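You operate a simulated robot arm through the tools that you are given. There is no shell and no other tool. Be economical: measure what you need, move in short steps, check, and stop when the job is done.

You run a simulated two-armed robot. Do the job below in one go: nothing can be reset, and whatever is moved stays where it is left.

TASK
Hold the white-clasp bottle on the drawer table steady with one hand and open the white clasp with the other.

Only the result counts: the job must be done as asked and must still hold three seconds after the hand-in. Knocking over, shifting, dropping, spilling or breaking anything else fails it.

THE ROBOT
Two 7-joint arms with two-finger parallel grippers on one trunk, on a base that drives. Base frame: it is fixed to the floor where the robot stands at the start and does not move with it; the origin is under the middle of the robot, x ahead of it, y to its left, z up; the surface under the hand at the start is at about z = 880. Lengths are in mm, angles in rad, forces in N, time in s.
The left shoulder is at the start at [188, 178, 1055], the right one opposite. Places, roughly: white clasp [800, -200, 1100]; white-clasp bottle (6x6x21 cm) [800, -200, 1000]. Payload 4.4 kg a hand.
Tool frame (each hand has its own): the origin (TCP) lies between the finger pads and is the grasp point; the fingertips stand 23 mm ahead of it; z points along the fingers, y is the line along which they close. The gripper opens to 94 mm. The fingers are 38 mm wide and 10 mm thick; the gripper's body (54 by 96 mm) begins 39 mm behind the TCP.
Orientation is told as [roll, pitch, yaw] about the base's x, y, z axes, in that order, counted from this pose: with the fingers straight down and closing along the base's y, the tool's x points along the base's -x, its y along +y and its z along -z.

THE INTERFACE
- The arms move only by the tool nudge_tool. It takes "left_steps", "right_steps" or both (then of equal length, played together; a hand with none holds still); each is a list of rows, each an object of numbers (a shift or turn left out is 0, a gripper value left out holds the last): "tx", "ty", "tz": the shift along the tool's x, y, z in mm; "ax", "ay", "az": the turn, a rotation vector about the tool's x, y, z in rad. In form: [{"tx": .., "ty": .., "tz": .., "ax": .., "ay": .., "az": ..}, ...]. A call has 1 to 20 rows; each row is the pose to reach, as a shift and turn from the pose commanded when the call began, along the tool's axes at that moment. "left_gripper" and "right_gripper" are, for a hand that has rows, the opening, from 0 (shut) to 1 (fully open), set as the call begins (left out, the last holds). Each row takes 0.2 s and may step no farther than 50 mm and 0.15 rad from the row before; otherwise, or with a gripper value out of range, the whole call is refused. Where a pose cannot be reached the arm comes as near as it can. A force on the tool above 40 N (or 10 N above the force at the start of the call, whichever is more), or a blocked arm, ends the call early, and 0.2 s more pass. The fingers move at their own pace (about 72 mm/s each) and stop on an object; they squeeze with about 29 N. The grip force told is the motor's: it shows also when the fingers shut on nothing. Time passes only in rows, and 0.2 s behind the last, so rows that repeat a pose let the fingers close. It gives the time, the measured TCP pose, the force on the tool (base axes), the opening and the grip force at its end, in the units of the frame above (readings bear some noise), with the torque about the TCP (base axes, N m) and any sound that the robot's microphone picked up, and new pictures: "show" is both (left out), scene, wrist or none (wrist: the cameras of the hands that moved).
- Cameras (640 x 400 px; columns grow to the right, rows downward): "scene" is now at [314.1, -11.5, 1270.2]; the picture's right is [-0.31, -0.95, 0.00], its down [0.25, -0.08, -0.96] and it looks along [0.92, -0.29, 0.27] (base axes); focal length 214 px, centre (320, 200). "left" rides on the left gripper at [87, -16, -74] in its tool frame; the picture's right is [0.18, 0.98, 0.00], its down [-0.58, 0.11, -0.81] and it looks along [-0.79, 0.15, 0.59] (tool axes); focal length 243 px, centre (320, 200). "right" rides on the right gripper at [87, 16, -75] in its tool frame; the picture's right is [-0.18, 0.98, 0.00], its down [-0.58, -0.11, -0.81] and it looks along [-0.79, -0.15, 0.59] (tool axes); focal length 243 px, centre (320, 200). There is no depth. A picture from a camera that has moved, and an enlarged one, comes with that camera's place and axes in the base frame and with its lens. The place of the scene camera against the robot may be out by one fixed shift of up to 12 mm in any direction.
- slide_trunk(by): slides the trunk up (or, below 0, down) by that many mm; the arms and the scene camera ride with it, the base frame stays. It gives what a move gives, with no picture.
- roll_base(legs): drives the robot by 1 to 6 legs, each [ahead, left, turn to the left] in mm, mm and rad, along the robot's own axes; the way and the turn of a leg run together, so that a leg with both is an arc; at most 1500 mm and 3.142 rad a leg. The arms and the cameras ride along, it lands a little off, and it stops where it bumps. It gives what a move gives, and a new picture of the scene camera.
- aim_head(pan, tilt): turns the head with the scene camera to pan (to the left, within 1.396 rad either way) and tilt (down, from -0.506 to 1.204), counted from straight ahead of the robot. It gives what a move gives, and a new picture of the scene camera.
- close_up(camera, box): a new picture of the part [left, top, right, bottom] of that camera's present view, enlarged. No time passes.
- job_done(): hands the job in; it is judged then, once.

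Go step by step. Nothing tells you exact positions but the pictures and the camera data: compare them with the known pose of the tool, close in by small moves and look again before you grip or let go. The budget is 120 turns and 260 pictures, counting those below and the enlarged ones. Unless the task says otherwise, let go and move clear before handing in.

The tools are called by a JSON object that holds its "op" and its "data". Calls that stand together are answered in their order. nudge_tool: Moves the arms, as the interface text tells. Its arguments: {"type":"object","properties":{"left_steps":{"type":"array","items":{"type":"object","properties":{"tx":{"type":"number"},"ty":{"type":"number"},"tz":{"type":"number"},"ax":{"type":"number"},"ay":{"type":"number"},"az":{"type":"number"}}}},"left_gripper":{"type":"number"},"right_steps":{"type":"array","items":{"type":"object","properties":{"tx":{"type":"number"},"ty":{"type":"number"},"tz":{"type":"number"},"ax":{"type":"number"},"ay":{"type":"number"},"az":{"type":"number"}}}},"right_gripper":{"type":"number"},"show":{"type":"string","enum":["both","scene","wrist","none"]}},"required":[]} The other tools are called the same way: slide_trunk (by) slides the trunk up or down; roll_base (legs) drives the base; aim_head (pan, tilt) turns the head that bears the scene camera; close_up (camera, box) takes an enlarged picture of a part of a camera's view; job_done () hands the job in.

At the start:

```text
time: 0.0
left_tool_pos: [431.5, 105.5, 1334.7]
left_tcp_rot: [-0.009, -0.018, 0.005]
left_contact_force: [-0.6, -0.3, 0.4]
left_moment: [0.0, 0.01, -0.01]
left_gripper_width: 94.0
left_gripper_force: 0.1
right_tool_pos: [412.1, -301.7, 1304.3]
right_tcp_rot: [-0.008, -0.013, 0.004]
right_contact_force: [0.0, 0.5, 0.7]
right_moment: [-0.01, 0.0, 0.01]
right_gripper_width: 93.8
right_gripper_force: 0.1
trunk travel left (down, up): [-75.0, 313.0]
robot x, y, heading: [-1.8, 0.0, 0.006]
head pan, tilt: [-0.314, -0.255]
```

scene: 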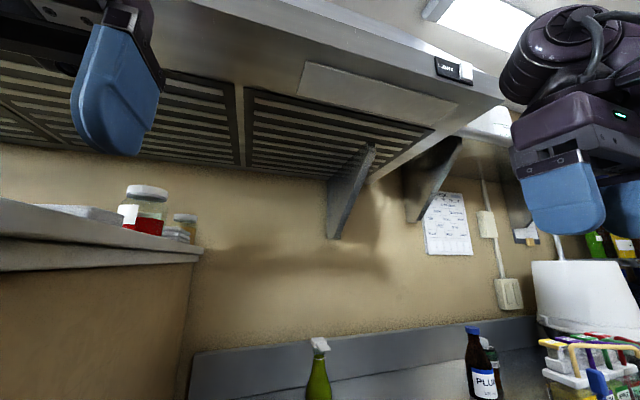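
right: 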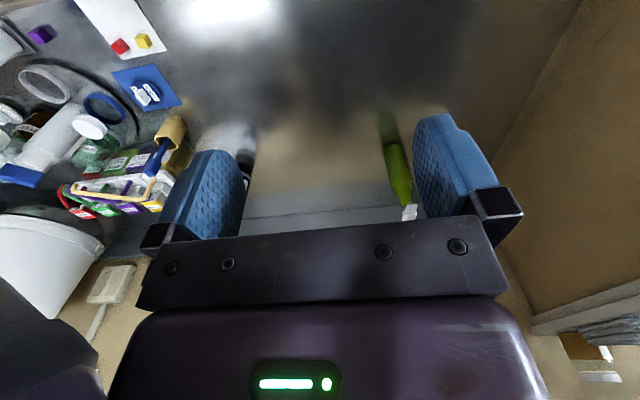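
left: 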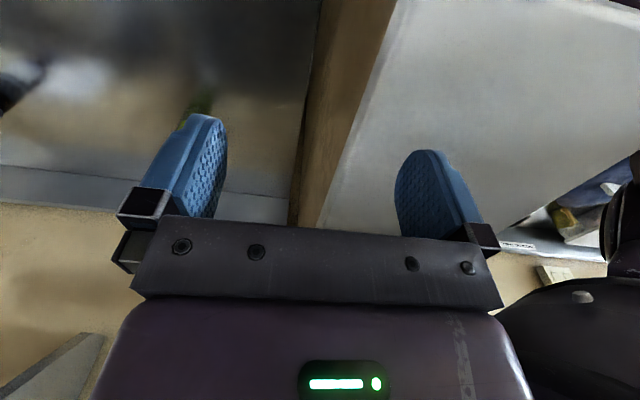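

I see the top of a green bottle with a white top, near the bottom of the scene picture. I tilt the head down to see the table.

{"op": "aim_head", "data": {"pan": -0.25, "tilt": 0.45}}

```text
time: 1.1
left_tool_pos: [434.4, 107.0, 1334.4]
left_tcp_rot: [-0.009, -0.012, 0.009]
left_contact_force: [-0.3, 0.1, -0.1]
left_moment: [-0.01, -0.03, -0.01]
left_gripper_width: 93.9
left_gripper_force: 0.2
right_tool_pos: [415.0, -301.9, 1303.1]
right_tcp_rot: [-0.007, -0.01, 0.006]
right_contact_force: [0.5, -0.8, 0.4]
right_moment: [0.02, 0.02, -0.03]
right_gripper_width: 93.8
right_gripper_force: 0.0
trunk travel left (down, up): [-75.0, 313.0]
robot x, y, heading: [0.7, 1.7, 0.004]
head pan, tilt: [-0.25, 0.45]
camera scene: at [328.5, -9.4, 1205.9], right [-0.24, -0.97, 0.0], down [-0.41, 0.1, -0.91], along [0.88, -0.22, -0.42], focal length 214 px, centre (320, 200)
```

scene: 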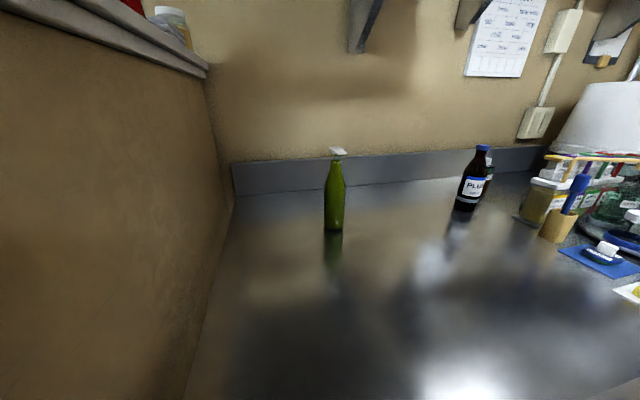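

{"op": "close_up", "data": {"camera": "scene", "box": [290, 135, 386, 245]}}

```text
3.64 times, centred on (338, 190) of scene
camera zoom: at [328.5, -9.4, 1205.9], right [-0.24, -0.97, 0.0], down [-0.41, 0.1, -0.91], along [0.88, -0.22, -0.42], focal length 780 px, centre (254, 236)
```

zoom: 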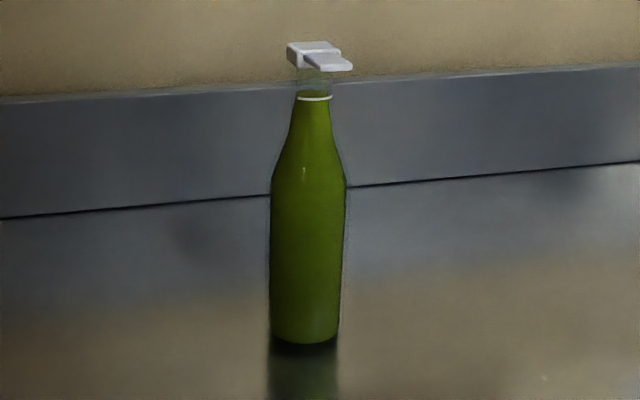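

The bottle is near (830, -178), and its clasp has a lever that seems to point to the right. I bring the right hand's camera nearer for a look.

{"op": "nudge_tool", "data": {"right_steps": [{"tx": -40}, {"tx": -80, "ty": 15}, {"tx": -120, "ty": 30, "tz": 20}, {"tx": -160, "ty": 45, "tz": 40}], "show": "wrist"}}

{"op": "close_up", "data": {"camera": "right", "box": [240, 30, 440, 155]}}

```text
time: 2.1
left_tool_pos: [433.2, 107.4, 1334.5]
left_tcp_rot: [-0.009, -0.014, 0.007]
left_contact_force: [0.1, 0.4, -0.4]
left_moment: [0.0, -0.02, -0.02]
left_gripper_width: 93.9
left_gripper_force: 0.0
right_tool_pos: [578.7, -256.6, 1267.8]
right_tcp_rot: [-0.004, -0.011, 0.007]
right_contact_force: [-0.5, 0.1, -0.2]
right_moment: [-0.01, 0.02, -0.01]
right_gripper_width: 93.8
right_gripper_force: 0.1
trunk travel left (down, up): [-75.0, 313.0]
robot x, y, heading: [-3.0, -2.3, 0.003]
head pan, tilt: [-0.25, 0.45]
camera right: at [490.3, -239.7, 1339.7], right [0.18, 0.98, 0.0], down [0.57, -0.1, 0.81], along [0.8, -0.15, -0.58], focal length 243 px, centre (320, 200)
```

right: 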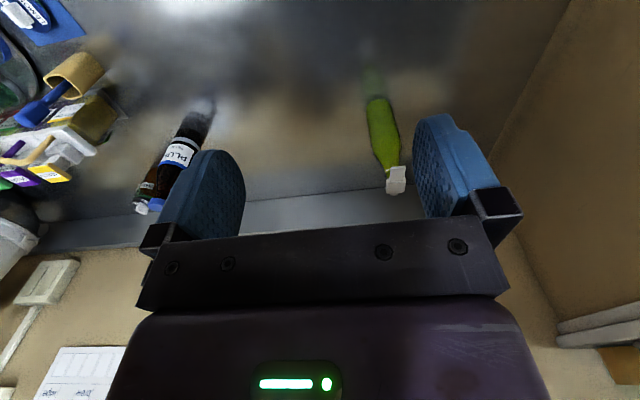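

```text
3.20 times, centred on (340, 92) of right
camera zoom: at [490.3, -239.7, 1339.7], right [0.18, 0.98, 0.0], down [0.57, -0.1, 0.81], along [0.8, -0.15, -0.58], focal length 776 px, centre (256, 544)
```

zoom: 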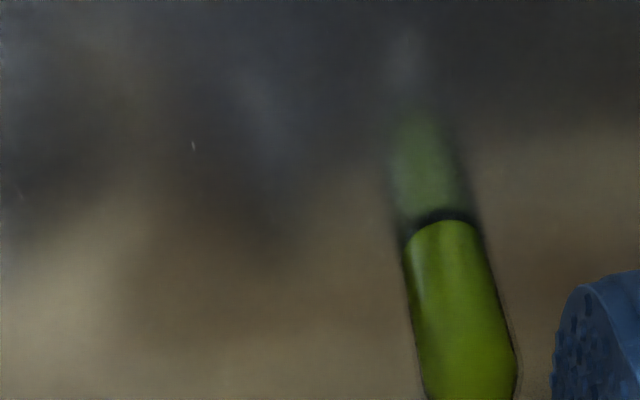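

The wrist picture is upside down, and the clasp shows at about (396, 180). I enlarge that part.

{"op": "close_up", "data": {"camera": "right", "box": [360, 145, 430, 200]}}

{"op": "close_up", "data": {"camera": "scene", "box": [318, 140, 358, 165]}}

```text
7.27 times, centred on (395, 172) of right
camera zoom: at [490.3, -239.7, 1339.7], right [0.18, 0.98, 0.0], down [0.57, -0.1, 0.81], along [0.8, -0.15, -0.58], focal length 1764 px, centre (-226, 400)
```

zoom: 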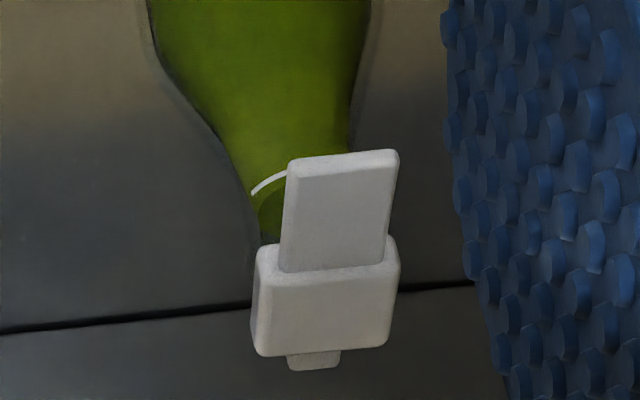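

```text
16.00 times, centred on (338, 152) of scene
camera zoom: at [329.0, -8.9, 1206.0], right [-0.24, -0.97, 0.0], down [-0.41, 0.1, -0.91], along [0.88, -0.22, -0.42], focal length 3432 px, centre (32, 960)
```

zoom: 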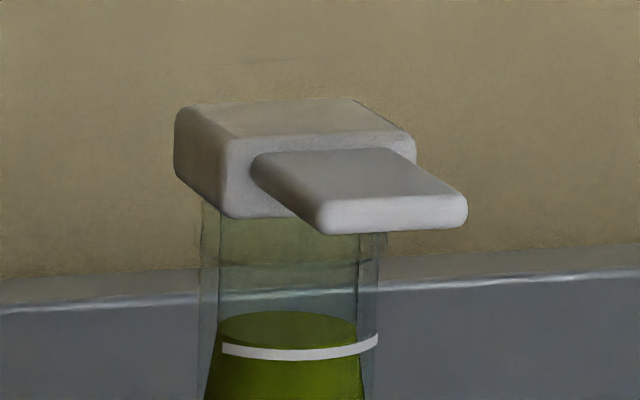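

The lever points toward the robot, with its tip near (773, -174, 1085). The hinge is at the back, and the bottle axis is near (820, -175). The cabinet wall crowds the left arm, so I move the base 200 mm to the right.

{"op": "roll_base", "data": {"legs": [[0, -200, 0]]}}

```text
time: 2.9
left_tool_pos: [435.3, 109.3, 1336.3]
left_tcp_rot: [-0.018, -0.019, 0.024]
left_contact_force: [0.7, 0.0, -0.1]
left_moment: [0.03, 0.0, 0.0]
left_gripper_width: 94.0
left_gripper_force: 0.0
right_tool_pos: [586.3, -256.6, 1263.2]
right_tcp_rot: [-0.005, -0.007, 0.015]
right_contact_force: [-0.3, 0.3, -0.3]
right_moment: [-0.02, 0.0, 0.01]
right_gripper_width: 94.1
right_gripper_force: 0.0
trunk travel left (down, up): [-75.0, 313.0]
robot x, y, heading: [-1.4, -7.2, 0.016]
head pan, tilt: [-0.25, 0.45]
stopped in leg 1: the robot was blocked; the commanded pose is now the measured one
camera scene: at [333.3, -11.4, 1204.2], right [-0.23, -0.97, 0.0], down [-0.42, 0.1, -0.9], along [0.88, -0.21, -0.43], focal length 214 px, centre (320, 200)
```

scene: 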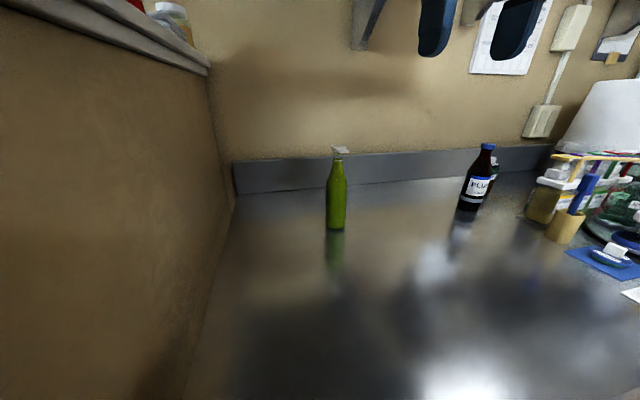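

The base was blocked at once, so I look down and to the right to find out by what.

{"op": "aim_head", "data": {"pan": -1.2, "tilt": 0.9}}

{"op": "aim_head", "data": {"pan": 0.5, "tilt": 1.0}}

```text
time: 4.2
left_tool_pos: [434.2, 108.1, 1336.7]
left_tcp_rot: [-0.018, -0.018, 0.021]
left_contact_force: [-1.3, 0.1, -0.2]
left_moment: [0.0, 0.04, -0.02]
left_gripper_width: 94.0
left_gripper_force: 0.1
right_tool_pos: [583.6, -256.1, 1266.7]
right_tcp_rot: [-0.007, -0.008, 0.014]
right_contact_force: [-0.2, 0.2, -0.1]
right_moment: [0.0, 0.02, -0.02]
right_gripper_width: 94.0
right_gripper_force: 0.2
trunk travel left (down, up): [-75.0, 313.0]
robot x, y, heading: [2.0, -3.4, 0.009]
head pan, tilt: [-1.201, 0.901]
camera scene: at [271.3, -59.8, 1166.6], right [-0.93, -0.37, -0.01], down [-0.29, 0.72, -0.63], along [0.24, -0.58, -0.78], focal length 214 px, centre (320, 200)
```

scene: 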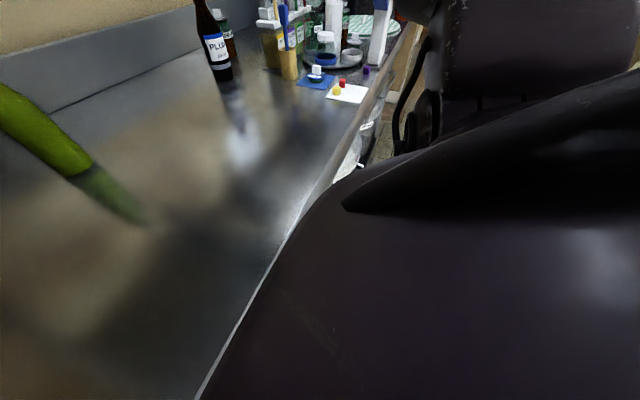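

```text
time: 5.9
left_tool_pos: [435.4, 107.7, 1335.5]
left_tcp_rot: [-0.017, -0.018, 0.02]
left_contact_force: [0.5, -0.5, 0.0]
left_moment: [0.0, -0.01, -0.03]
left_gripper_width: 93.8
left_gripper_force: 0.1
right_tool_pos: [583.6, -256.7, 1265.8]
right_tcp_rot: [-0.007, -0.008, 0.014]
right_contact_force: [-0.4, -0.4, -0.1]
right_moment: [0.03, -0.02, 0.02]
right_gripper_width: 93.8
right_gripper_force: 0.0
trunk travel left (down, up): [-75.0, 313.0]
robot x, y, heading: [-2.2, -7.9, 0.018]
head pan, tilt: [0.499, 1.0]
camera scene: at [303.8, 44.3, 1158.8], right [0.49, -0.87, 0.01], down [-0.73, -0.42, -0.54], along [0.48, 0.26, -0.84], focal length 214 px, centre (320, 200)
```

scene: 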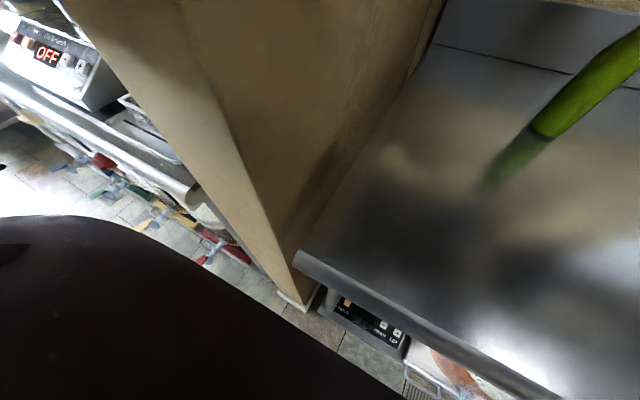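

The table edge is at about x = 374, and the base probably bumped something under the table. I back off 150 mm, go right 200, then move ahead again.

{"op": "roll_base", "data": {"legs": [[-150, 0, 0], [0, -220, 0]]}}

```text
time: 6.5
left_tool_pos: [436.2, 108.4, 1336.2]
left_tcp_rot: [-0.018, -0.018, 0.028]
left_contact_force: [0.0, -0.8, -0.6]
left_moment: [-0.01, 0.01, 0.0]
left_gripper_width: 94.0
left_gripper_force: 0.1
right_tool_pos: [588.4, -255.2, 1260.3]
right_tcp_rot: [-0.002, -0.004, 0.02]
right_contact_force: [0.4, -0.8, 0.0]
right_moment: [0.0, 0.04, -0.02]
right_gripper_width: 94.2
right_gripper_force: 0.1
trunk travel left (down, up): [-75.0, 313.0]
robot x, y, heading: [-2.9, -2.2, 0.014]
head pan, tilt: [0.499, 1.0]
stopped in leg 1: the robot was blocked; the commanded pose is now the measured one
camera scene: at [305.6, 43.3, 1157.4], right [0.5, -0.87, 0.01], down [-0.73, -0.42, -0.54], along [0.47, 0.27, -0.84], focal length 214 px, centre (320, 200)
```

scene: 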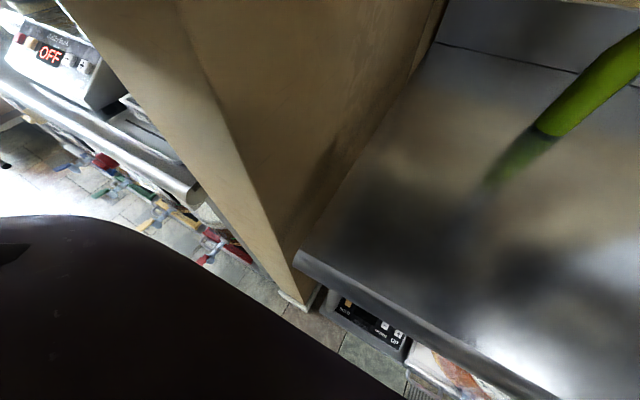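

The base is blocked backward too. I look to both sides.

{"op": "aim_head", "data": {"pan": -1.39, "tilt": 0.3}}

{"op": "aim_head", "data": {"pan": 1.39, "tilt": 0.5}}

```text
time: 8.4
left_tool_pos: [437.1, 110.1, 1335.2]
left_tcp_rot: [-0.019, -0.017, 0.023]
left_contact_force: [-0.7, 0.2, 0.4]
left_moment: [-0.04, 0.02, -0.03]
left_gripper_width: 93.8
left_gripper_force: 0.0
right_tool_pos: [586.4, -256.0, 1263.6]
right_tcp_rot: [-0.004, -0.006, 0.016]
right_contact_force: [-0.4, 0.4, -0.1]
right_moment: [-0.02, 0.02, 0.02]
right_gripper_width: 94.2
right_gripper_force: 0.1
trunk travel left (down, up): [-75.0, 313.0]
robot x, y, heading: [-0.4, -5.7, 0.02]
head pan, tilt: [-1.389, 0.3]
camera scene: at [262.2, -81.8, 1217.9], right [-0.98, -0.2, -0.01], down [-0.05, 0.29, -0.96], along [0.19, -0.94, -0.29], focal length 214 px, centre (320, 200)
```

scene: 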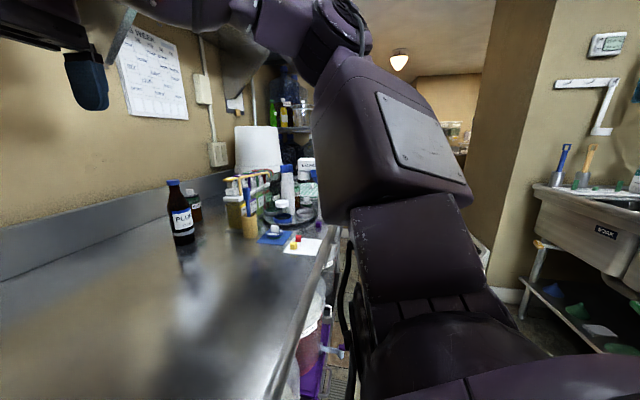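

```text
time: 10.9
left_tool_pos: [437.0, 110.1, 1336.2]
left_tcp_rot: [-0.018, -0.016, 0.025]
left_contact_force: [0.3, 0.3, 0.3]
left_moment: [-0.02, -0.01, -0.01]
left_gripper_width: 94.2
left_gripper_force: 0.1
right_tool_pos: [586.7, -256.1, 1263.0]
right_tcp_rot: [-0.006, -0.007, 0.015]
right_contact_force: [0.5, 0.3, -0.2]
right_moment: [-0.01, -0.03, 0.0]
right_gripper_width: 94.2
right_gripper_force: 0.1
trunk travel left (down, up): [-75.0, 313.0]
robot x, y, heading: [-1.8, -3.8, 0.017]
head pan, tilt: [1.389, 0.499]
camera scene: at [258.9, 99.4, 1198.6], right [0.99, -0.16, 0.01], down [-0.07, -0.48, -0.88], along [0.15, 0.86, -0.48], focal length 214 px, centre (320, 200)
```

scene: 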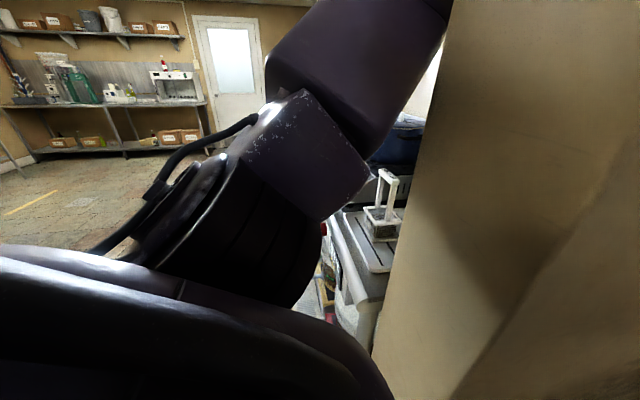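

The arms work with elbows up, so I can leave the base where it is. The right hand will hold the bottle from the front right and low, and the left hand will lift the lever. First I pitch the right hand forward, off to the right of the bottle.

{"op": "nudge_tool", "data": {"right_steps": [{"tx": -7, "ty": -9, "tz": 20, "ay": -0.14}, {"tx": -14, "ty": -18, "tz": 40, "ay": -0.28}, {"tx": -21, "ty": -28, "tz": 60, "ay": -0.42}, {"tx": -28, "ty": -37, "tz": 80, "ay": -0.56}, {"tx": -34, "ty": -46, "tz": 100, "ay": -0.7}, {"tx": -41, "ty": -55, "tz": 120, "ay": -0.84}, {"tx": -48, "ty": -64, "tz": 142, "ay": -0.98}, {"tx": -54, "ty": -74, "tz": 163, "ay": -1.1}], "show": "wrist"}}

{"op": "aim_head", "data": {"pan": -0.25, "tilt": 0.45}}

```text
time: 12.7
left_tool_pos: [436.3, 107.8, 1335.3]
left_tcp_rot: [-0.018, -0.018, 0.026]
left_contact_force: [0.1, 0.1, -0.2]
left_moment: [0.01, 0.0, 0.0]
left_gripper_width: 94.0
left_gripper_force: 0.0
right_tool_pos: [643.0, -328.1, 1102.3]
right_tcp_rot: [-0.01, -1.108, 0.024]
right_contact_force: [0.0, -0.4, -0.3]
right_moment: [0.02, -0.04, 0.01]
right_gripper_width: 94.1
right_gripper_force: 0.2
trunk travel left (down, up): [-75.0, 313.0]
robot x, y, heading: [-1.4, -5.9, 0.017]
head pan, tilt: [1.389, 0.499]
camera right: at [536.2, -314.3, 1056.1], right [0.07, 0.98, 0.16], down [-0.46, -0.11, 0.88], along [0.88, -0.13, 0.45], focal length 243 px, centre (320, 200)
```

right: 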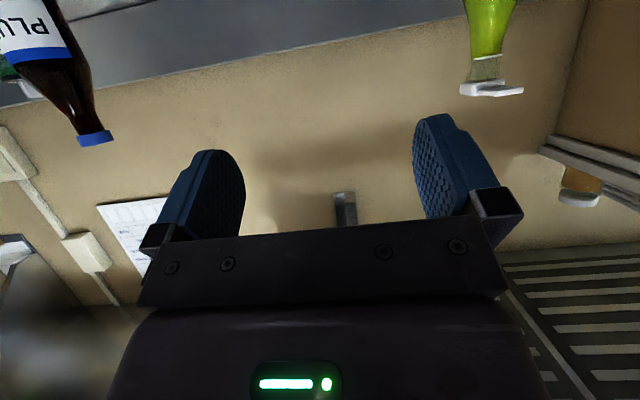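

```text
time: 14.3
left_tool_pos: [436.4, 108.6, 1335.3]
left_tcp_rot: [-0.019, -0.018, 0.025]
left_contact_force: [-0.7, 0.6, 1.0]
left_moment: [0.0, 0.02, -0.02]
left_gripper_width: 93.9
left_gripper_force: 0.1
right_tool_pos: [642.9, -327.1, 1101.0]
right_tcp_rot: [-0.011, -1.107, 0.026]
right_contact_force: [-0.4, 0.6, -0.2]
right_moment: [0.01, 0.0, 0.03]
right_gripper_width: 94.2
right_gripper_force: 0.1
trunk travel left (down, up): [-75.0, 313.0]
robot x, y, heading: [-3.0, -2.0, 0.01]
head pan, tilt: [-0.25, 0.45]
camera scene: at [333.5, -11.4, 1204.1], right [-0.23, -0.97, 0.0], down [-0.42, 0.1, -0.9], along [0.88, -0.21, -0.43], focal length 214 px, centre (320, 200)
```

scene: 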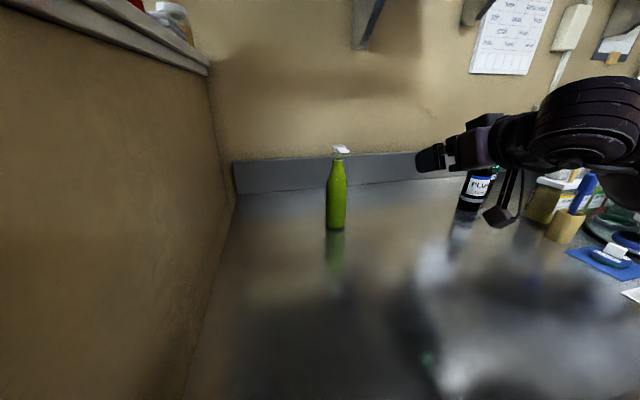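

The pitch went well. Now I yaw the hand and approach a pre-grasp point 150 mm behind the bottle.

{"op": "nudge_tool", "data": {"right_steps": [{"tx": 4, "ty": 9, "tz": 18, "ax": -0.116, "az": -0.059}, {"tx": 9, "ty": 19, "tz": 36, "ax": -0.232, "az": -0.118}, {"tx": 13, "ty": 28, "tz": 54, "ax": -0.347, "az": -0.177}, {"tx": 18, "ty": 38, "tz": 72, "ax": -0.463, "az": -0.236}, {"tx": 22, "ty": 47, "tz": 90, "ax": -0.579, "az": -0.295}, {"tx": 27, "ty": 57, "tz": 108, "ax": -0.695, "az": -0.354}]}}

```text
time: 15.8
left_tool_pos: [434.9, 108.3, 1335.4]
left_tcp_rot: [-0.016, -0.018, 0.026]
left_contact_force: [0.0, 0.3, 0.5]
left_moment: [-0.01, -0.02, 0.0]
left_gripper_width: 93.8
left_gripper_force: 0.1
right_tool_pos: [718.2, -242.8, 1034.2]
right_tcp_rot: [-0.033, -1.098, 0.806]
right_contact_force: [0.4, -0.9, -1.2]
right_moment: [0.01, -0.05, 0.0]
right_gripper_width: 94.2
right_gripper_force: 0.1
right hand out of reach, approached as far as the arm can: row 6
trunk travel left (down, up): [-75.0, 313.0]
robot x, y, heading: [-0.8, -6.3, 0.017]
head pan, tilt: [-0.25, 0.45]
camera scene: at [333.3, -11.4, 1204.2], right [-0.23, -0.97, 0.0], down [-0.42, 0.1, -0.9], along [0.88, -0.21, -0.43], focal length 214 px, centre (320, 200)
camera right: at [631.3, -306.1, 990.7], right [-0.63, 0.76, 0.15], down [-0.26, -0.39, 0.89], along [0.73, 0.52, 0.44], focal length 243 px, centre (320, 200)
```

scene: 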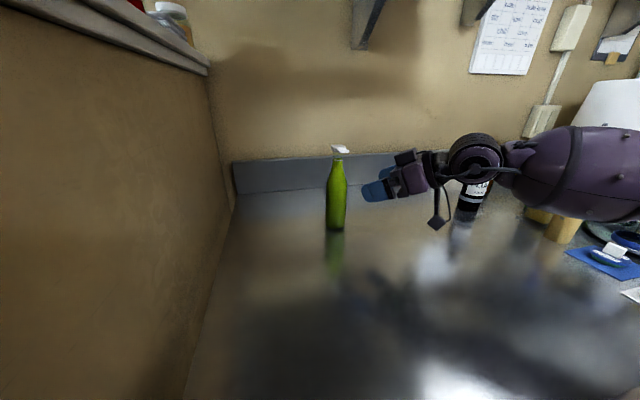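
right: 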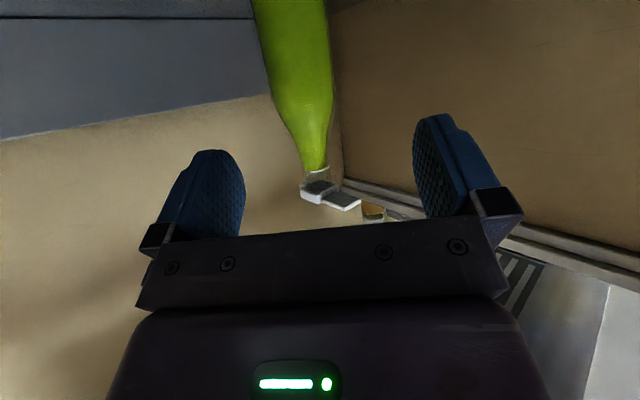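

The last row was at the edge of the arm's reach. I ease the yaw back to about 0.6 and check the alignment.

{"op": "nudge_tool", "data": {"right_steps": [{"tx": 5, "ty": -2, "tz": 10, "ax": 0.09, "az": 0.045}, {"tx": 11, "ty": -4, "tz": 23, "ax": 0.178, "az": 0.091}], "show": "wrist"}}

```text
time: 16.4
left_tool_pos: [436.2, 108.2, 1335.5]
left_tcp_rot: [-0.018, -0.019, 0.024]
left_contact_force: [-0.9, 0.9, 0.5]
left_moment: [-0.02, -0.01, 0.0]
left_gripper_width: 93.8
left_gripper_force: 0.0
right_tool_pos: [733.7, -236.1, 1015.2]
right_tcp_rot: [-0.016, -1.105, 0.611]
right_contact_force: [0.2, 0.6, 0.3]
right_moment: [0.01, -0.02, 0.01]
right_gripper_width: 94.1
right_gripper_force: 0.0
trunk travel left (down, up): [-75.0, 313.0]
robot x, y, heading: [-5.5, -3.3, 0.016]
head pan, tilt: [-0.25, 0.45]
camera right: at [636.4, -281.4, 970.0], right [-0.48, 0.86, 0.16], down [-0.32, -0.34, 0.88], along [0.81, 0.38, 0.44], focal length 243 px, centre (320, 200)
```

right: 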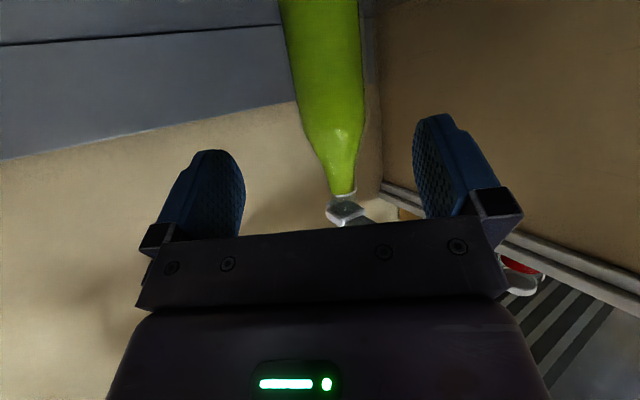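

The pose is reached, and the bottle axis works out at about (816, -171). I close in along the tool axis, about halfway first.

{"op": "nudge_tool", "data": {"right_steps": [{"ty": 6, "tz": 20}, {"ty": 6, "tz": 45}, {"ty": 6, "tz": 70}]}}

```text
time: 17.1
left_tool_pos: [436.8, 109.0, 1336.6]
left_tcp_rot: [-0.02, -0.017, 0.024]
left_contact_force: [0.1, 0.4, -0.5]
left_moment: [0.0, 0.0, 0.01]
left_gripper_width: 93.9
left_gripper_force: 0.1
right_tool_pos: [783.4, -194.5, 983.1]
right_tcp_rot: [-0.017, -1.103, 0.612]
right_contact_force: [0.0, -0.1, -0.1]
right_moment: [0.01, 0.01, 0.02]
right_gripper_width: 93.9
right_gripper_force: 0.1
trunk travel left (down, up): [-75.0, 313.0]
robot x, y, heading: [1.4, -7.0, 0.012]
head pan, tilt: [-0.25, 0.45]
camera scene: at [333.4, -11.4, 1204.1], right [-0.23, -0.97, 0.0], down [-0.42, 0.1, -0.9], along [0.88, -0.21, -0.43], focal length 214 px, centre (320, 200)
camera right: at [684.9, -239.9, 938.6], right [-0.48, 0.86, 0.16], down [-0.32, -0.34, 0.88], along [0.81, 0.38, 0.44], focal length 243 px, centre (320, 200)
```

scene: 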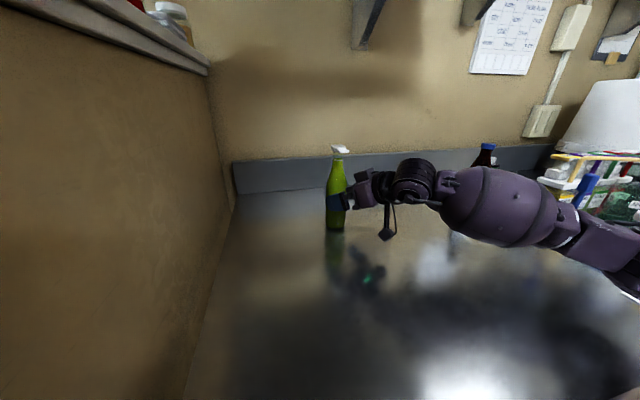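
right: 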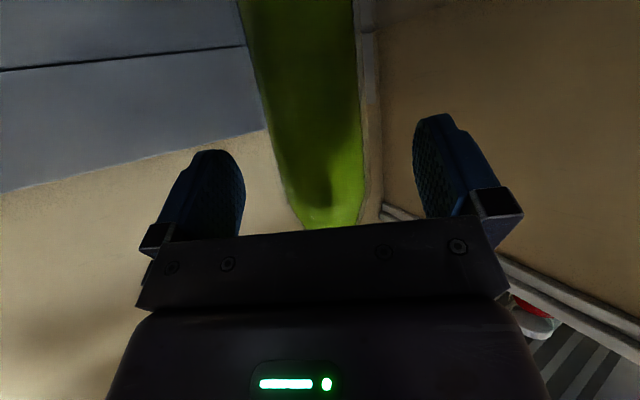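

The bottle is centred between the fingers, so I take the last 43 mm.

{"op": "nudge_tool", "data": {"right_steps": [{"tz": 15}, {"tz": 30}, {"ty": -1, "tz": 43}]}}

```text
time: 17.9
left_tool_pos: [436.8, 108.1, 1334.6]
left_tcp_rot: [-0.018, -0.015, 0.025]
left_contact_force: [-0.4, -1.4, 0.8]
left_moment: [-0.01, -0.01, -0.03]
left_gripper_width: 93.8
left_gripper_force: 0.2
right_tool_pos: [814.4, -173.5, 964.3]
right_tcp_rot: [-0.015, -1.103, 0.611]
right_contact_force: [-1.3, -0.9, 0.8]
right_moment: [0.04, -0.03, -0.01]
right_gripper_width: 94.3
right_gripper_force: 0.1
trunk travel left (down, up): [-75.0, 313.0]
robot x, y, heading: [-1.5, -5.0, 0.019]
head pan, tilt: [-0.25, 0.45]
camera scene: at [333.4, -11.4, 1204.1], right [-0.23, -0.97, 0.0], down [-0.42, 0.1, -0.9], along [0.88, -0.21, -0.43], focal length 214 px, centre (320, 200)
camera right: at [717.4, -220.2, 919.4], right [-0.48, 0.86, 0.16], down [-0.32, -0.34, 0.88], along [0.81, 0.38, 0.44], focal length 243 px, centre (320, 200)
```

scene: 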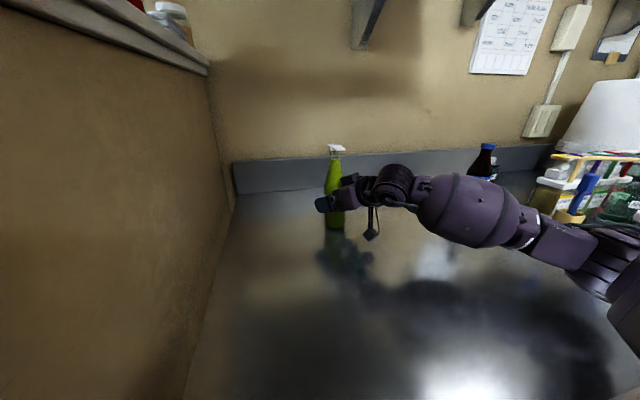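
right: 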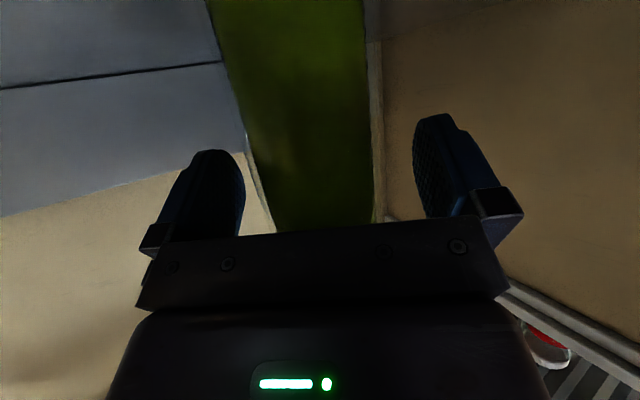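

In the scene picture the clasp may have shifted by a pixel or two, so I check closely before gripping.

{"op": "close_up", "data": {"camera": "scene", "box": [290, 135, 386, 245]}}

```text
3.64 times, centred on (338, 190) of scene
camera zoom: at [333.4, -11.4, 1204.1], right [-0.23, -0.97, 0.0], down [-0.42, 0.1, -0.9], along [0.88, -0.21, -0.43], focal length 780 px, centre (254, 236)
```

zoom: 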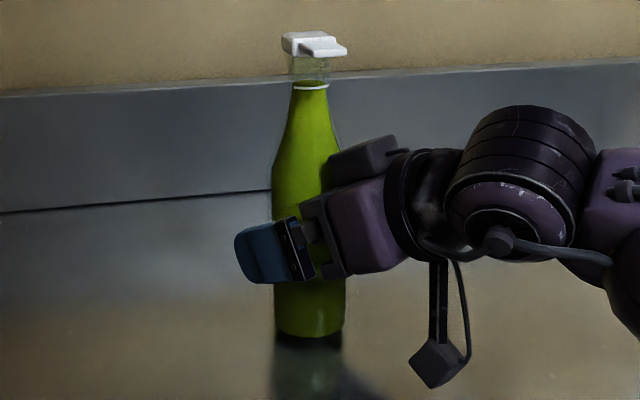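

The top edge of the gripper body is tipping the bottle slightly. I back off 13 mm and check that it stands upright again.

{"op": "nudge_tool", "data": {"right_steps": [{"tz": -5}, {"tz": -10}, {"tz": -13}, {"tz": -13}, {"tz": -13}], "show": "wrist"}}

{"op": "close_up", "data": {"camera": "scene", "box": [290, 135, 386, 245]}}

```text
time: 19.1
left_tool_pos: [436.0, 109.7, 1336.9]
left_tcp_rot: [-0.018, -0.019, 0.025]
left_contact_force: [0.4, 0.2, -0.4]
left_moment: [0.01, -0.02, -0.04]
left_gripper_width: 94.0
left_gripper_force: 0.0
right_tool_pos: [805.6, -180.5, 970.0]
right_tcp_rot: [-0.015, -1.104, 0.612]
right_contact_force: [0.0, -0.1, -0.4]
right_moment: [-0.01, 0.02, -0.01]
right_gripper_width: 93.9
right_gripper_force: 0.0
trunk travel left (down, up): [-75.0, 313.0]
robot x, y, heading: [-0.6, -5.5, 0.017]
head pan, tilt: [-0.25, 0.45]
camera right: at [707.3, -226.3, 925.2], right [-0.48, 0.86, 0.16], down [-0.32, -0.34, 0.88], along [0.81, 0.38, 0.44], focal length 243 px, centre (320, 200)
```

right: 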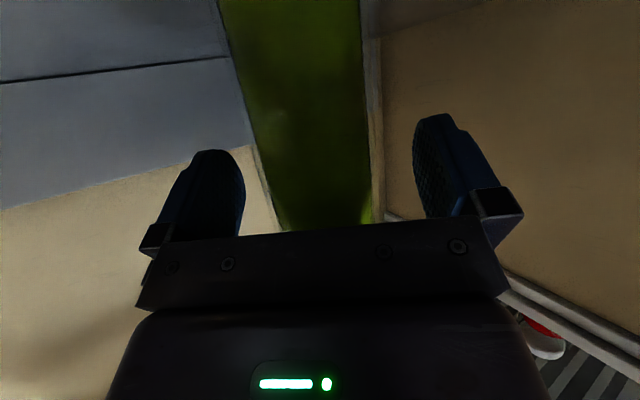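

```text
3.64 times, centred on (338, 190) of scene
camera zoom: at [333.5, -11.4, 1204.1], right [-0.23, -0.97, 0.0], down [-0.42, 0.1, -0.9], along [0.88, -0.21, -0.43], focal length 780 px, centre (254, 236)
```

zoom: 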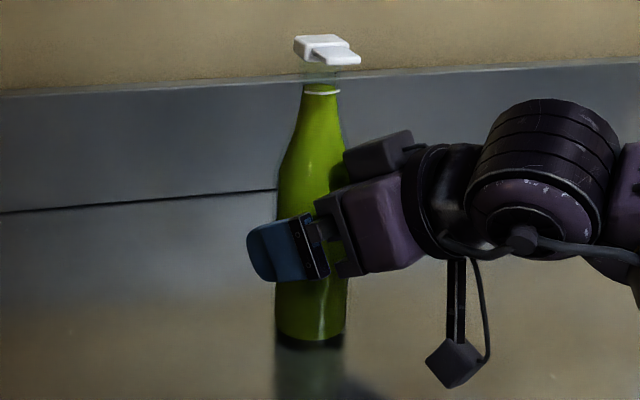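

The bottle is upright again. I centre by 2 mm and close the right gripper.

{"op": "nudge_tool", "data": {"right_steps": [{"ty": -2}, {"ty": -2}, {"ty": -2}, {"ty": -2}], "right_gripper": 0, "show": "wrist"}}

{"op": "close_up", "data": {"camera": "scene", "box": [290, 135, 386, 245]}}

```text
time: 20.1
left_tool_pos: [436.3, 108.2, 1335.6]
left_tcp_rot: [-0.017, -0.017, 0.025]
left_contact_force: [0.8, -0.3, 0.2]
left_moment: [-0.01, -0.01, -0.02]
left_gripper_width: 93.9
left_gripper_force: 0.1
right_tool_pos: [805.7, -182.4, 969.9]
right_tcp_rot: [-0.016, -1.103, 0.61]
right_contact_force: [-1.4, 2.1, 0.1]
right_moment: [0.31, 0.24, 0.05]
right_gripper_width: 58.7
right_gripper_force: 29.3
trunk travel left (down, up): [-75.0, 313.0]
robot x, y, heading: [-1.6, -8.0, 0.016]
head pan, tilt: [-0.25, 0.45]
camera right: at [708.6, -228.0, 925.7], right [-0.48, 0.86, 0.16], down [-0.32, -0.34, 0.88], along [0.81, 0.38, 0.44], focal length 243 px, centre (320, 200)
```

right: 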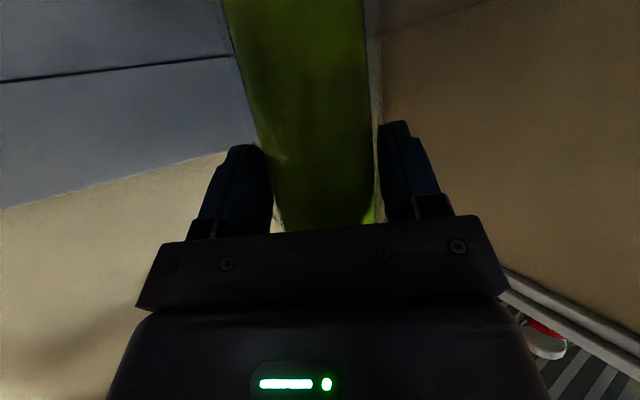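

```text
3.64 times, centred on (338, 190) of scene
camera zoom: at [333.5, -11.4, 1204.1], right [-0.23, -0.97, 0.0], down [-0.42, 0.1, -0.9], along [0.88, -0.21, -0.43], focal length 780 px, centre (254, 236)
```

zoom: 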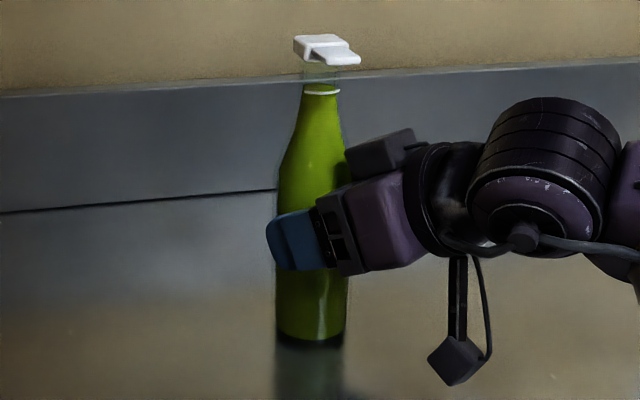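

The bottle is gripped (58.7 mm wide, 29 N) and upright. Next I bring the left hand, pointing down, over toward the lever to grip it by its sides.

{"op": "nudge_tool", "data": {"left_steps": [{"tx": -33, "ty": -26, "tz": 0}, {"tx": -66, "ty": -52, "tz": 5}, {"tx": -99, "ty": -78, "tz": 15}, {"tx": -132, "ty": -104, "tz": 30, "az": 0.01}, {"tx": -165, "ty": -130, "tz": 45, "az": 0.02}, {"tx": -198, "ty": -156, "tz": 60, "az": 0.025}, {"tx": -231, "ty": -182, "tz": 75, "az": 0.025}, {"tx": -264, "ty": -208, "tz": 86, "az": 0.025}], "left_gripper": 0.6}}

```text
time: 21.6
left_tool_pos: [620.3, 92.1, 1316.5]
left_tcp_rot: [-0.085, -0.055, 0.19]
left_contact_force: [-15.5, -30.7, 8.4]
left_moment: [-0.23, 0.15, 0.11]
left_gripper_width: 43.8
left_gripper_force: 0.2
right_tool_pos: [821.0, -39.6, 973.4]
right_tcp_rot: [-0.033, -1.099, 0.789]
right_contact_force: [-0.1, 1.3, -5.3]
right_moment: [-0.11, 0.05, -0.04]
right_gripper_width: 58.7
right_gripper_force: 29.1
trunk travel left (down, up): [-75.0, 313.0]
robot x, y, heading: [-1.5, -5.5, 0.182]
head pan, tilt: [-0.25, 0.45]
stopped in row 7 (left hand): the force on the tool passed its limit at 56 N (the readings are from after the stop); the commanded pose is now the measured one
camera scene: at [325.4, 52.6, 1205.4], right [-0.07, -1.0, 0.01], down [-0.42, 0.02, -0.91], along [0.9, -0.07, -0.42], focal length 214 px, centre (320, 200)
camera left: at [532.6, 66.3, 1387.5], right [-0.36, 0.93, -0.09], down [0.49, 0.28, 0.83], along [0.79, 0.25, -0.56], focal length 243 px, centre (320, 200)
```

scene: 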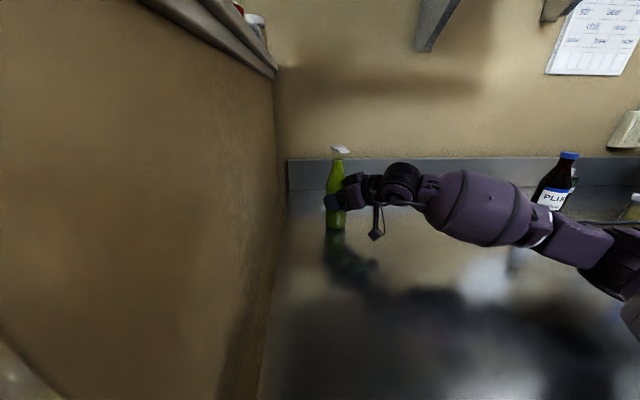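
left: 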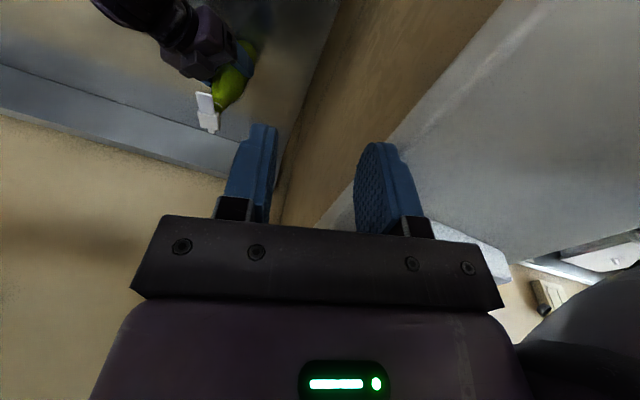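

The left hand caught on the cabinet rim and the whole base turned 0.18 rad, dragging the bottle with the right hand. Before moving anything else, I look closely.

{"op": "close_up", "data": {"camera": "scene", "box": [290, 125, 450, 245]}}

{"op": "close_up", "data": {"camera": "left", "box": [180, 60, 560, 300]}}

```text
3.33 times, centred on (370, 185) of scene
camera zoom: at [325.4, 52.6, 1205.4], right [-0.07, -1.0, 0.01], down [-0.42, 0.02, -0.91], along [0.9, -0.07, -0.42], focal length 715 px, centre (153, 250)
```

zoom: 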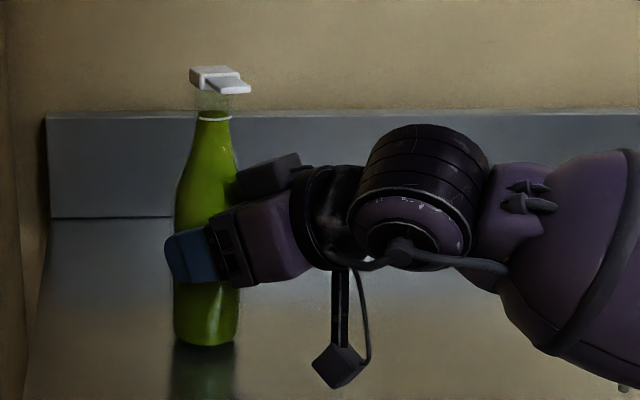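

```text
1.67 times, centred on (370, 180) of left
camera zoom: at [532.6, 66.3, 1387.5], right [-0.36, 0.93, -0.09], down [0.49, 0.28, 0.83], along [0.79, 0.25, -0.56], focal length 404 px, centre (237, 233)
```

zoom: 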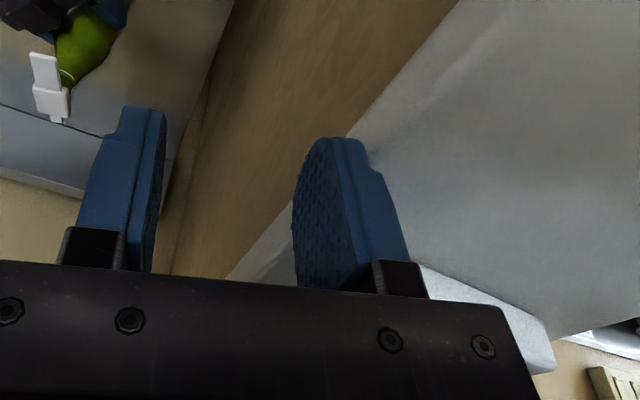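

The bottle is still upright and gripped. The left elbow probably pushed on the cabinet front edge, so I look at the left arm.

{"op": "aim_head", "data": {"pan": 1.2, "tilt": 0.0}}

{"op": "aim_head", "data": {"pan": 0.7, "tilt": -0.3}}

```text
time: 23.1
left_tool_pos: [620.7, 93.4, 1317.5]
left_tcp_rot: [-0.083, -0.058, 0.196]
left_contact_force: [-12.4, -34.3, -1.8]
left_moment: [-0.7, 0.24, -0.05]
left_gripper_width: 42.2
left_gripper_force: 0.1
right_tool_pos: [820.5, -43.4, 976.6]
right_tcp_rot: [-0.041, -1.103, 0.793]
right_contact_force: [-0.5, -0.3, -5.6]
right_moment: [-0.02, 0.05, 0.04]
right_gripper_width: 58.7
right_gripper_force: 29.2
trunk travel left (down, up): [-75.0, 313.0]
robot x, y, heading: [-2.8, -3.1, 0.179]
head pan, tilt: [1.201, 0.0]
camera scene: at [250.2, 146.8, 1245.7], right [0.98, -0.19, 0.01], down [0.01, -0.01, -1.0], along [0.19, 0.98, -0.01], focal length 214 px, centre (320, 200)
```

scene: 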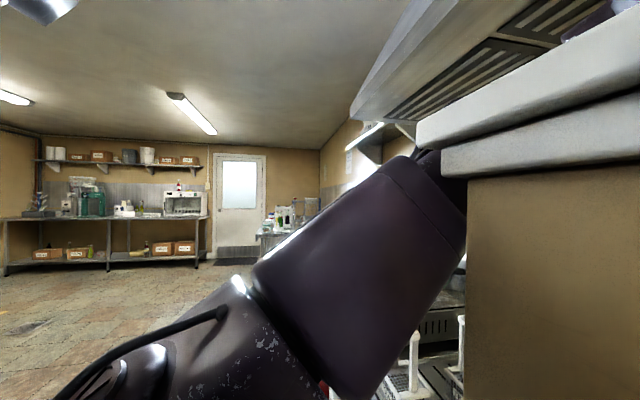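

```text
time: 24.1
left_tool_pos: [621.2, 94.5, 1318.8]
left_tcp_rot: [-0.08, -0.06, 0.196]
left_contact_force: [-4.2, -33.2, 1.0]
left_moment: [-0.54, 0.06, -0.28]
left_gripper_width: 42.1
left_gripper_force: 0.1
right_tool_pos: [820.1, -43.1, 976.5]
right_tcp_rot: [-0.038, -1.101, 0.792]
right_contact_force: [0.2, 0.6, -4.9]
right_moment: [-0.04, 0.05, 0.02]
right_gripper_width: 58.6
right_gripper_force: 28.9
trunk travel left (down, up): [-75.0, 313.0]
robot x, y, heading: [-4.4, -7.1, 0.178]
head pan, tilt: [0.7, -0.3]
camera scene: at [283.1, 119.1, 1271.9], right [0.77, -0.64, 0.02], down [0.2, 0.22, -0.96], along [0.61, 0.74, 0.29], focal length 214 px, centre (320, 200)
```

scene: 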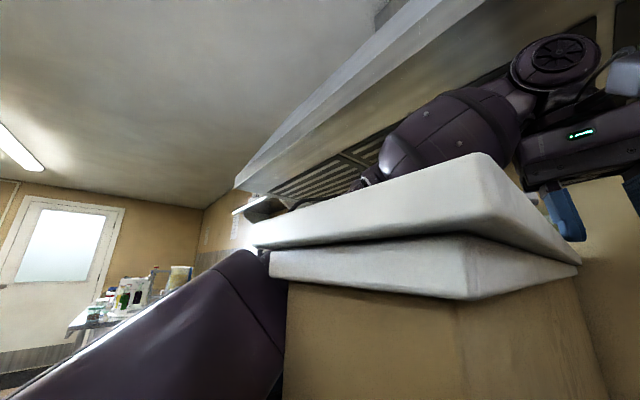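

Confirmed: the left upper arm is jammed against the cabinet's white top slabs. The right hand has risen about 6 mm and carries the bottle's weight, so I lower it gently, let go and back off before sorting out the left arm.

{"op": "nudge_tool", "data": {"right_steps": [{"tx": 2, "tz": 1}, {"tx": 3.6, "tz": 1.8}], "show": "none"}}

{"op": "aim_head", "data": {"pan": -0.25, "tilt": 0.45}}

{"op": "close_up", "data": {"camera": "scene", "box": [290, 125, 450, 245]}}

```text
time: 24.7
left_tool_pos: [620.9, 93.0, 1317.5]
left_tcp_rot: [-0.082, -0.059, 0.195]
left_contact_force: [-2.3, -32.1, 1.5]
left_moment: [-0.52, 0.01, -0.36]
left_gripper_width: 42.6
left_gripper_force: 0.0
right_tool_pos: [821.5, -42.9, 972.8]
right_tcp_rot: [-0.037, -1.102, 0.792]
right_contact_force: [0.0, 0.7, -5.5]
right_moment: [-0.01, 0.04, 0.02]
right_gripper_width: 58.7
right_gripper_force: 28.8
trunk travel left (down, up): [-75.0, 313.0]
robot x, y, heading: [-3.3, -7.5, 0.177]
head pan, tilt: [0.7, -0.3]
```

```text
time: 25.9
left_tool_pos: [621.8, 92.6, 1317.4]
left_tcp_rot: [-0.082, -0.059, 0.195]
left_contact_force: [-3.3, -31.8, -0.3]
left_moment: [-0.53, 0.03, -0.35]
left_gripper_width: 42.9
left_gripper_force: 0.0
right_tool_pos: [821.2, -44.8, 972.8]
right_tcp_rot: [-0.037, -1.103, 0.792]
right_contact_force: [-0.2, -0.1, -4.1]
right_moment: [-0.07, 0.03, 0.01]
right_gripper_width: 58.8
right_gripper_force: 29.3
trunk travel left (down, up): [-75.0, 313.0]
robot x, y, heading: [0.6, -9.2, 0.179]
head pan, tilt: [-0.25, 0.45]
camera scene: at [325.9, 51.0, 1206.2], right [-0.07, -1.0, 0.01], down [-0.42, 0.02, -0.91], along [0.9, -0.07, -0.42], focal length 214 px, centre (320, 200)
```

scene: 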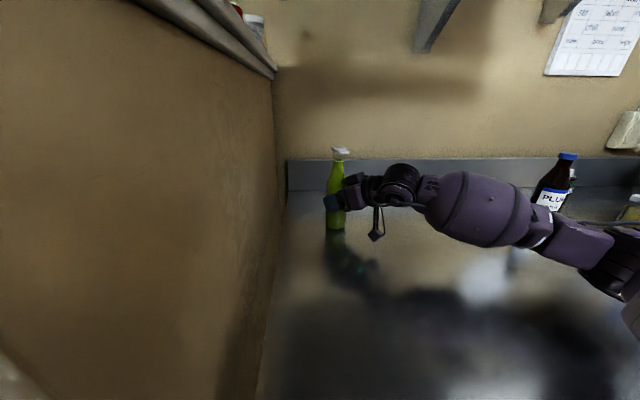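

```text
3.33 times, centred on (370, 185) of scene
camera zoom: at [325.9, 51.0, 1206.2], right [-0.07, -1.0, 0.01], down [-0.42, 0.02, -0.91], along [0.9, -0.07, -0.42], focal length 715 px, centre (153, 250)
```

zoom: 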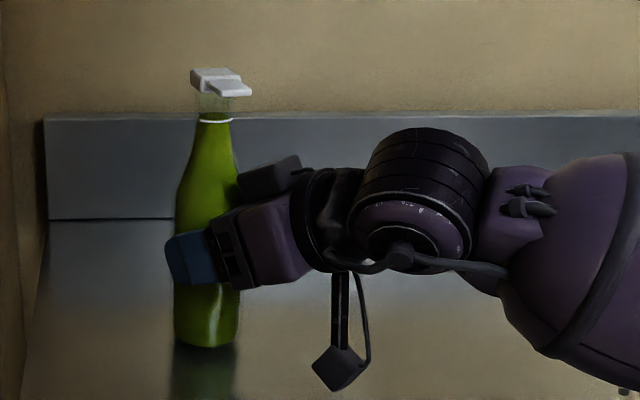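

The right hand still carries about 5 N, so I lower 3 mm more.

{"op": "nudge_tool", "data": {"right_steps": [{"tx": 1.3, "tz": 0.7}, {"tx": 2.7, "tz": 1.4}, {"tx": 2.7, "tz": 1.4}], "show": "none"}}

```text
time: 26.7
left_tool_pos: [621.4, 94.1, 1316.8]
left_tcp_rot: [-0.082, -0.059, 0.196]
left_contact_force: [-3.5, -32.2, -0.1]
left_moment: [-0.58, 0.03, -0.3]
left_gripper_width: 43.1
left_gripper_force: 0.0
right_tool_pos: [820.9, -43.9, 969.1]
right_tcp_rot: [-0.039, -1.104, 0.792]
right_contact_force: [0.7, -0.2, -4.8]
right_moment: [-0.1, 0.05, -0.01]
right_gripper_width: 58.7
right_gripper_force: 28.8
trunk travel left (down, up): [-75.0, 313.0]
robot x, y, heading: [-3.7, -4.0, 0.176]
head pan, tilt: [-0.25, 0.45]
```

{"op": "nudge_tool", "data": {"right_steps": [{"tx": 1.3, "tz": 0.7}, {"tx": 2.2, "tz": 1.1}, {"tx": 2.2, "tz": 1.1}], "show": "none"}}

```text
time: 27.5
left_tool_pos: [621.0, 93.2, 1318.7]
left_tcp_rot: [-0.083, -0.058, 0.197]
left_contact_force: [-3.2, -31.2, 3.3]
left_moment: [-0.4, -0.01, -0.29]
left_gripper_width: 43.2
left_gripper_force: 0.1
right_tool_pos: [820.8, -44.0, 969.2]
right_tcp_rot: [-0.04, -1.109, 0.793]
right_contact_force: [-2.0, -2.0, 8.7]
right_moment: [0.02, 0.46, 0.1]
right_gripper_width: 58.7
right_gripper_force: 28.8
trunk travel left (down, up): [-75.0, 313.0]
robot x, y, heading: [2.6, -5.9, 0.179]
head pan, tilt: [-0.25, 0.45]
```

The bottle now rests on the table. I open the right gripper and retreat straight back.

{"op": "nudge_tool", "data": {"right_steps": [{}, {}, {}, {"tz": -20}, {"tz": -60}, {"tz": -100}, {"tz": -140}], "right_gripper": 1, "show": "scene"}}

```text
time: 29.1
left_tool_pos: [621.6, 92.9, 1317.2]
left_tcp_rot: [-0.081, -0.06, 0.195]
left_contact_force: [-2.9, -30.9, 2.2]
left_moment: [-0.45, 0.04, -0.24]
left_gripper_width: 43.2
left_gripper_force: 0.0
right_tool_pos: [729.7, -129.2, 1029.9]
right_tcp_rot: [-0.04, -1.103, 0.789]
right_contact_force: [0.1, 0.6, -0.2]
right_moment: [-0.01, 0.02, 0.03]
right_gripper_width: 93.9
right_gripper_force: 0.1
trunk travel left (down, up): [-75.0, 313.0]
robot x, y, heading: [-3.4, -4.9, 0.181]
head pan, tilt: [-0.25, 0.45]
camera scene: at [326.3, 50.7, 1206.3], right [-0.07, -1.0, 0.01], down [-0.42, 0.02, -0.91], along [0.9, -0.07, -0.42], focal length 214 px, centre (320, 200)
```

scene: 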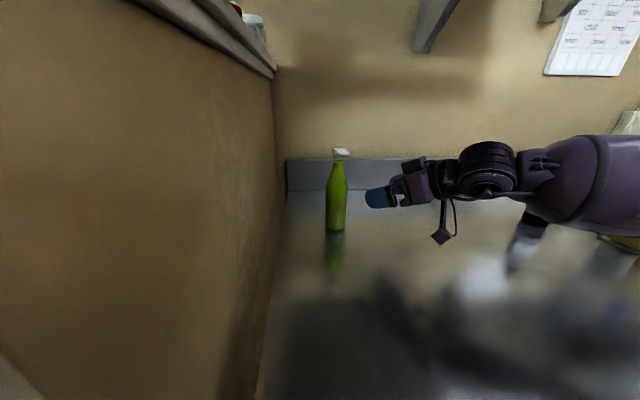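

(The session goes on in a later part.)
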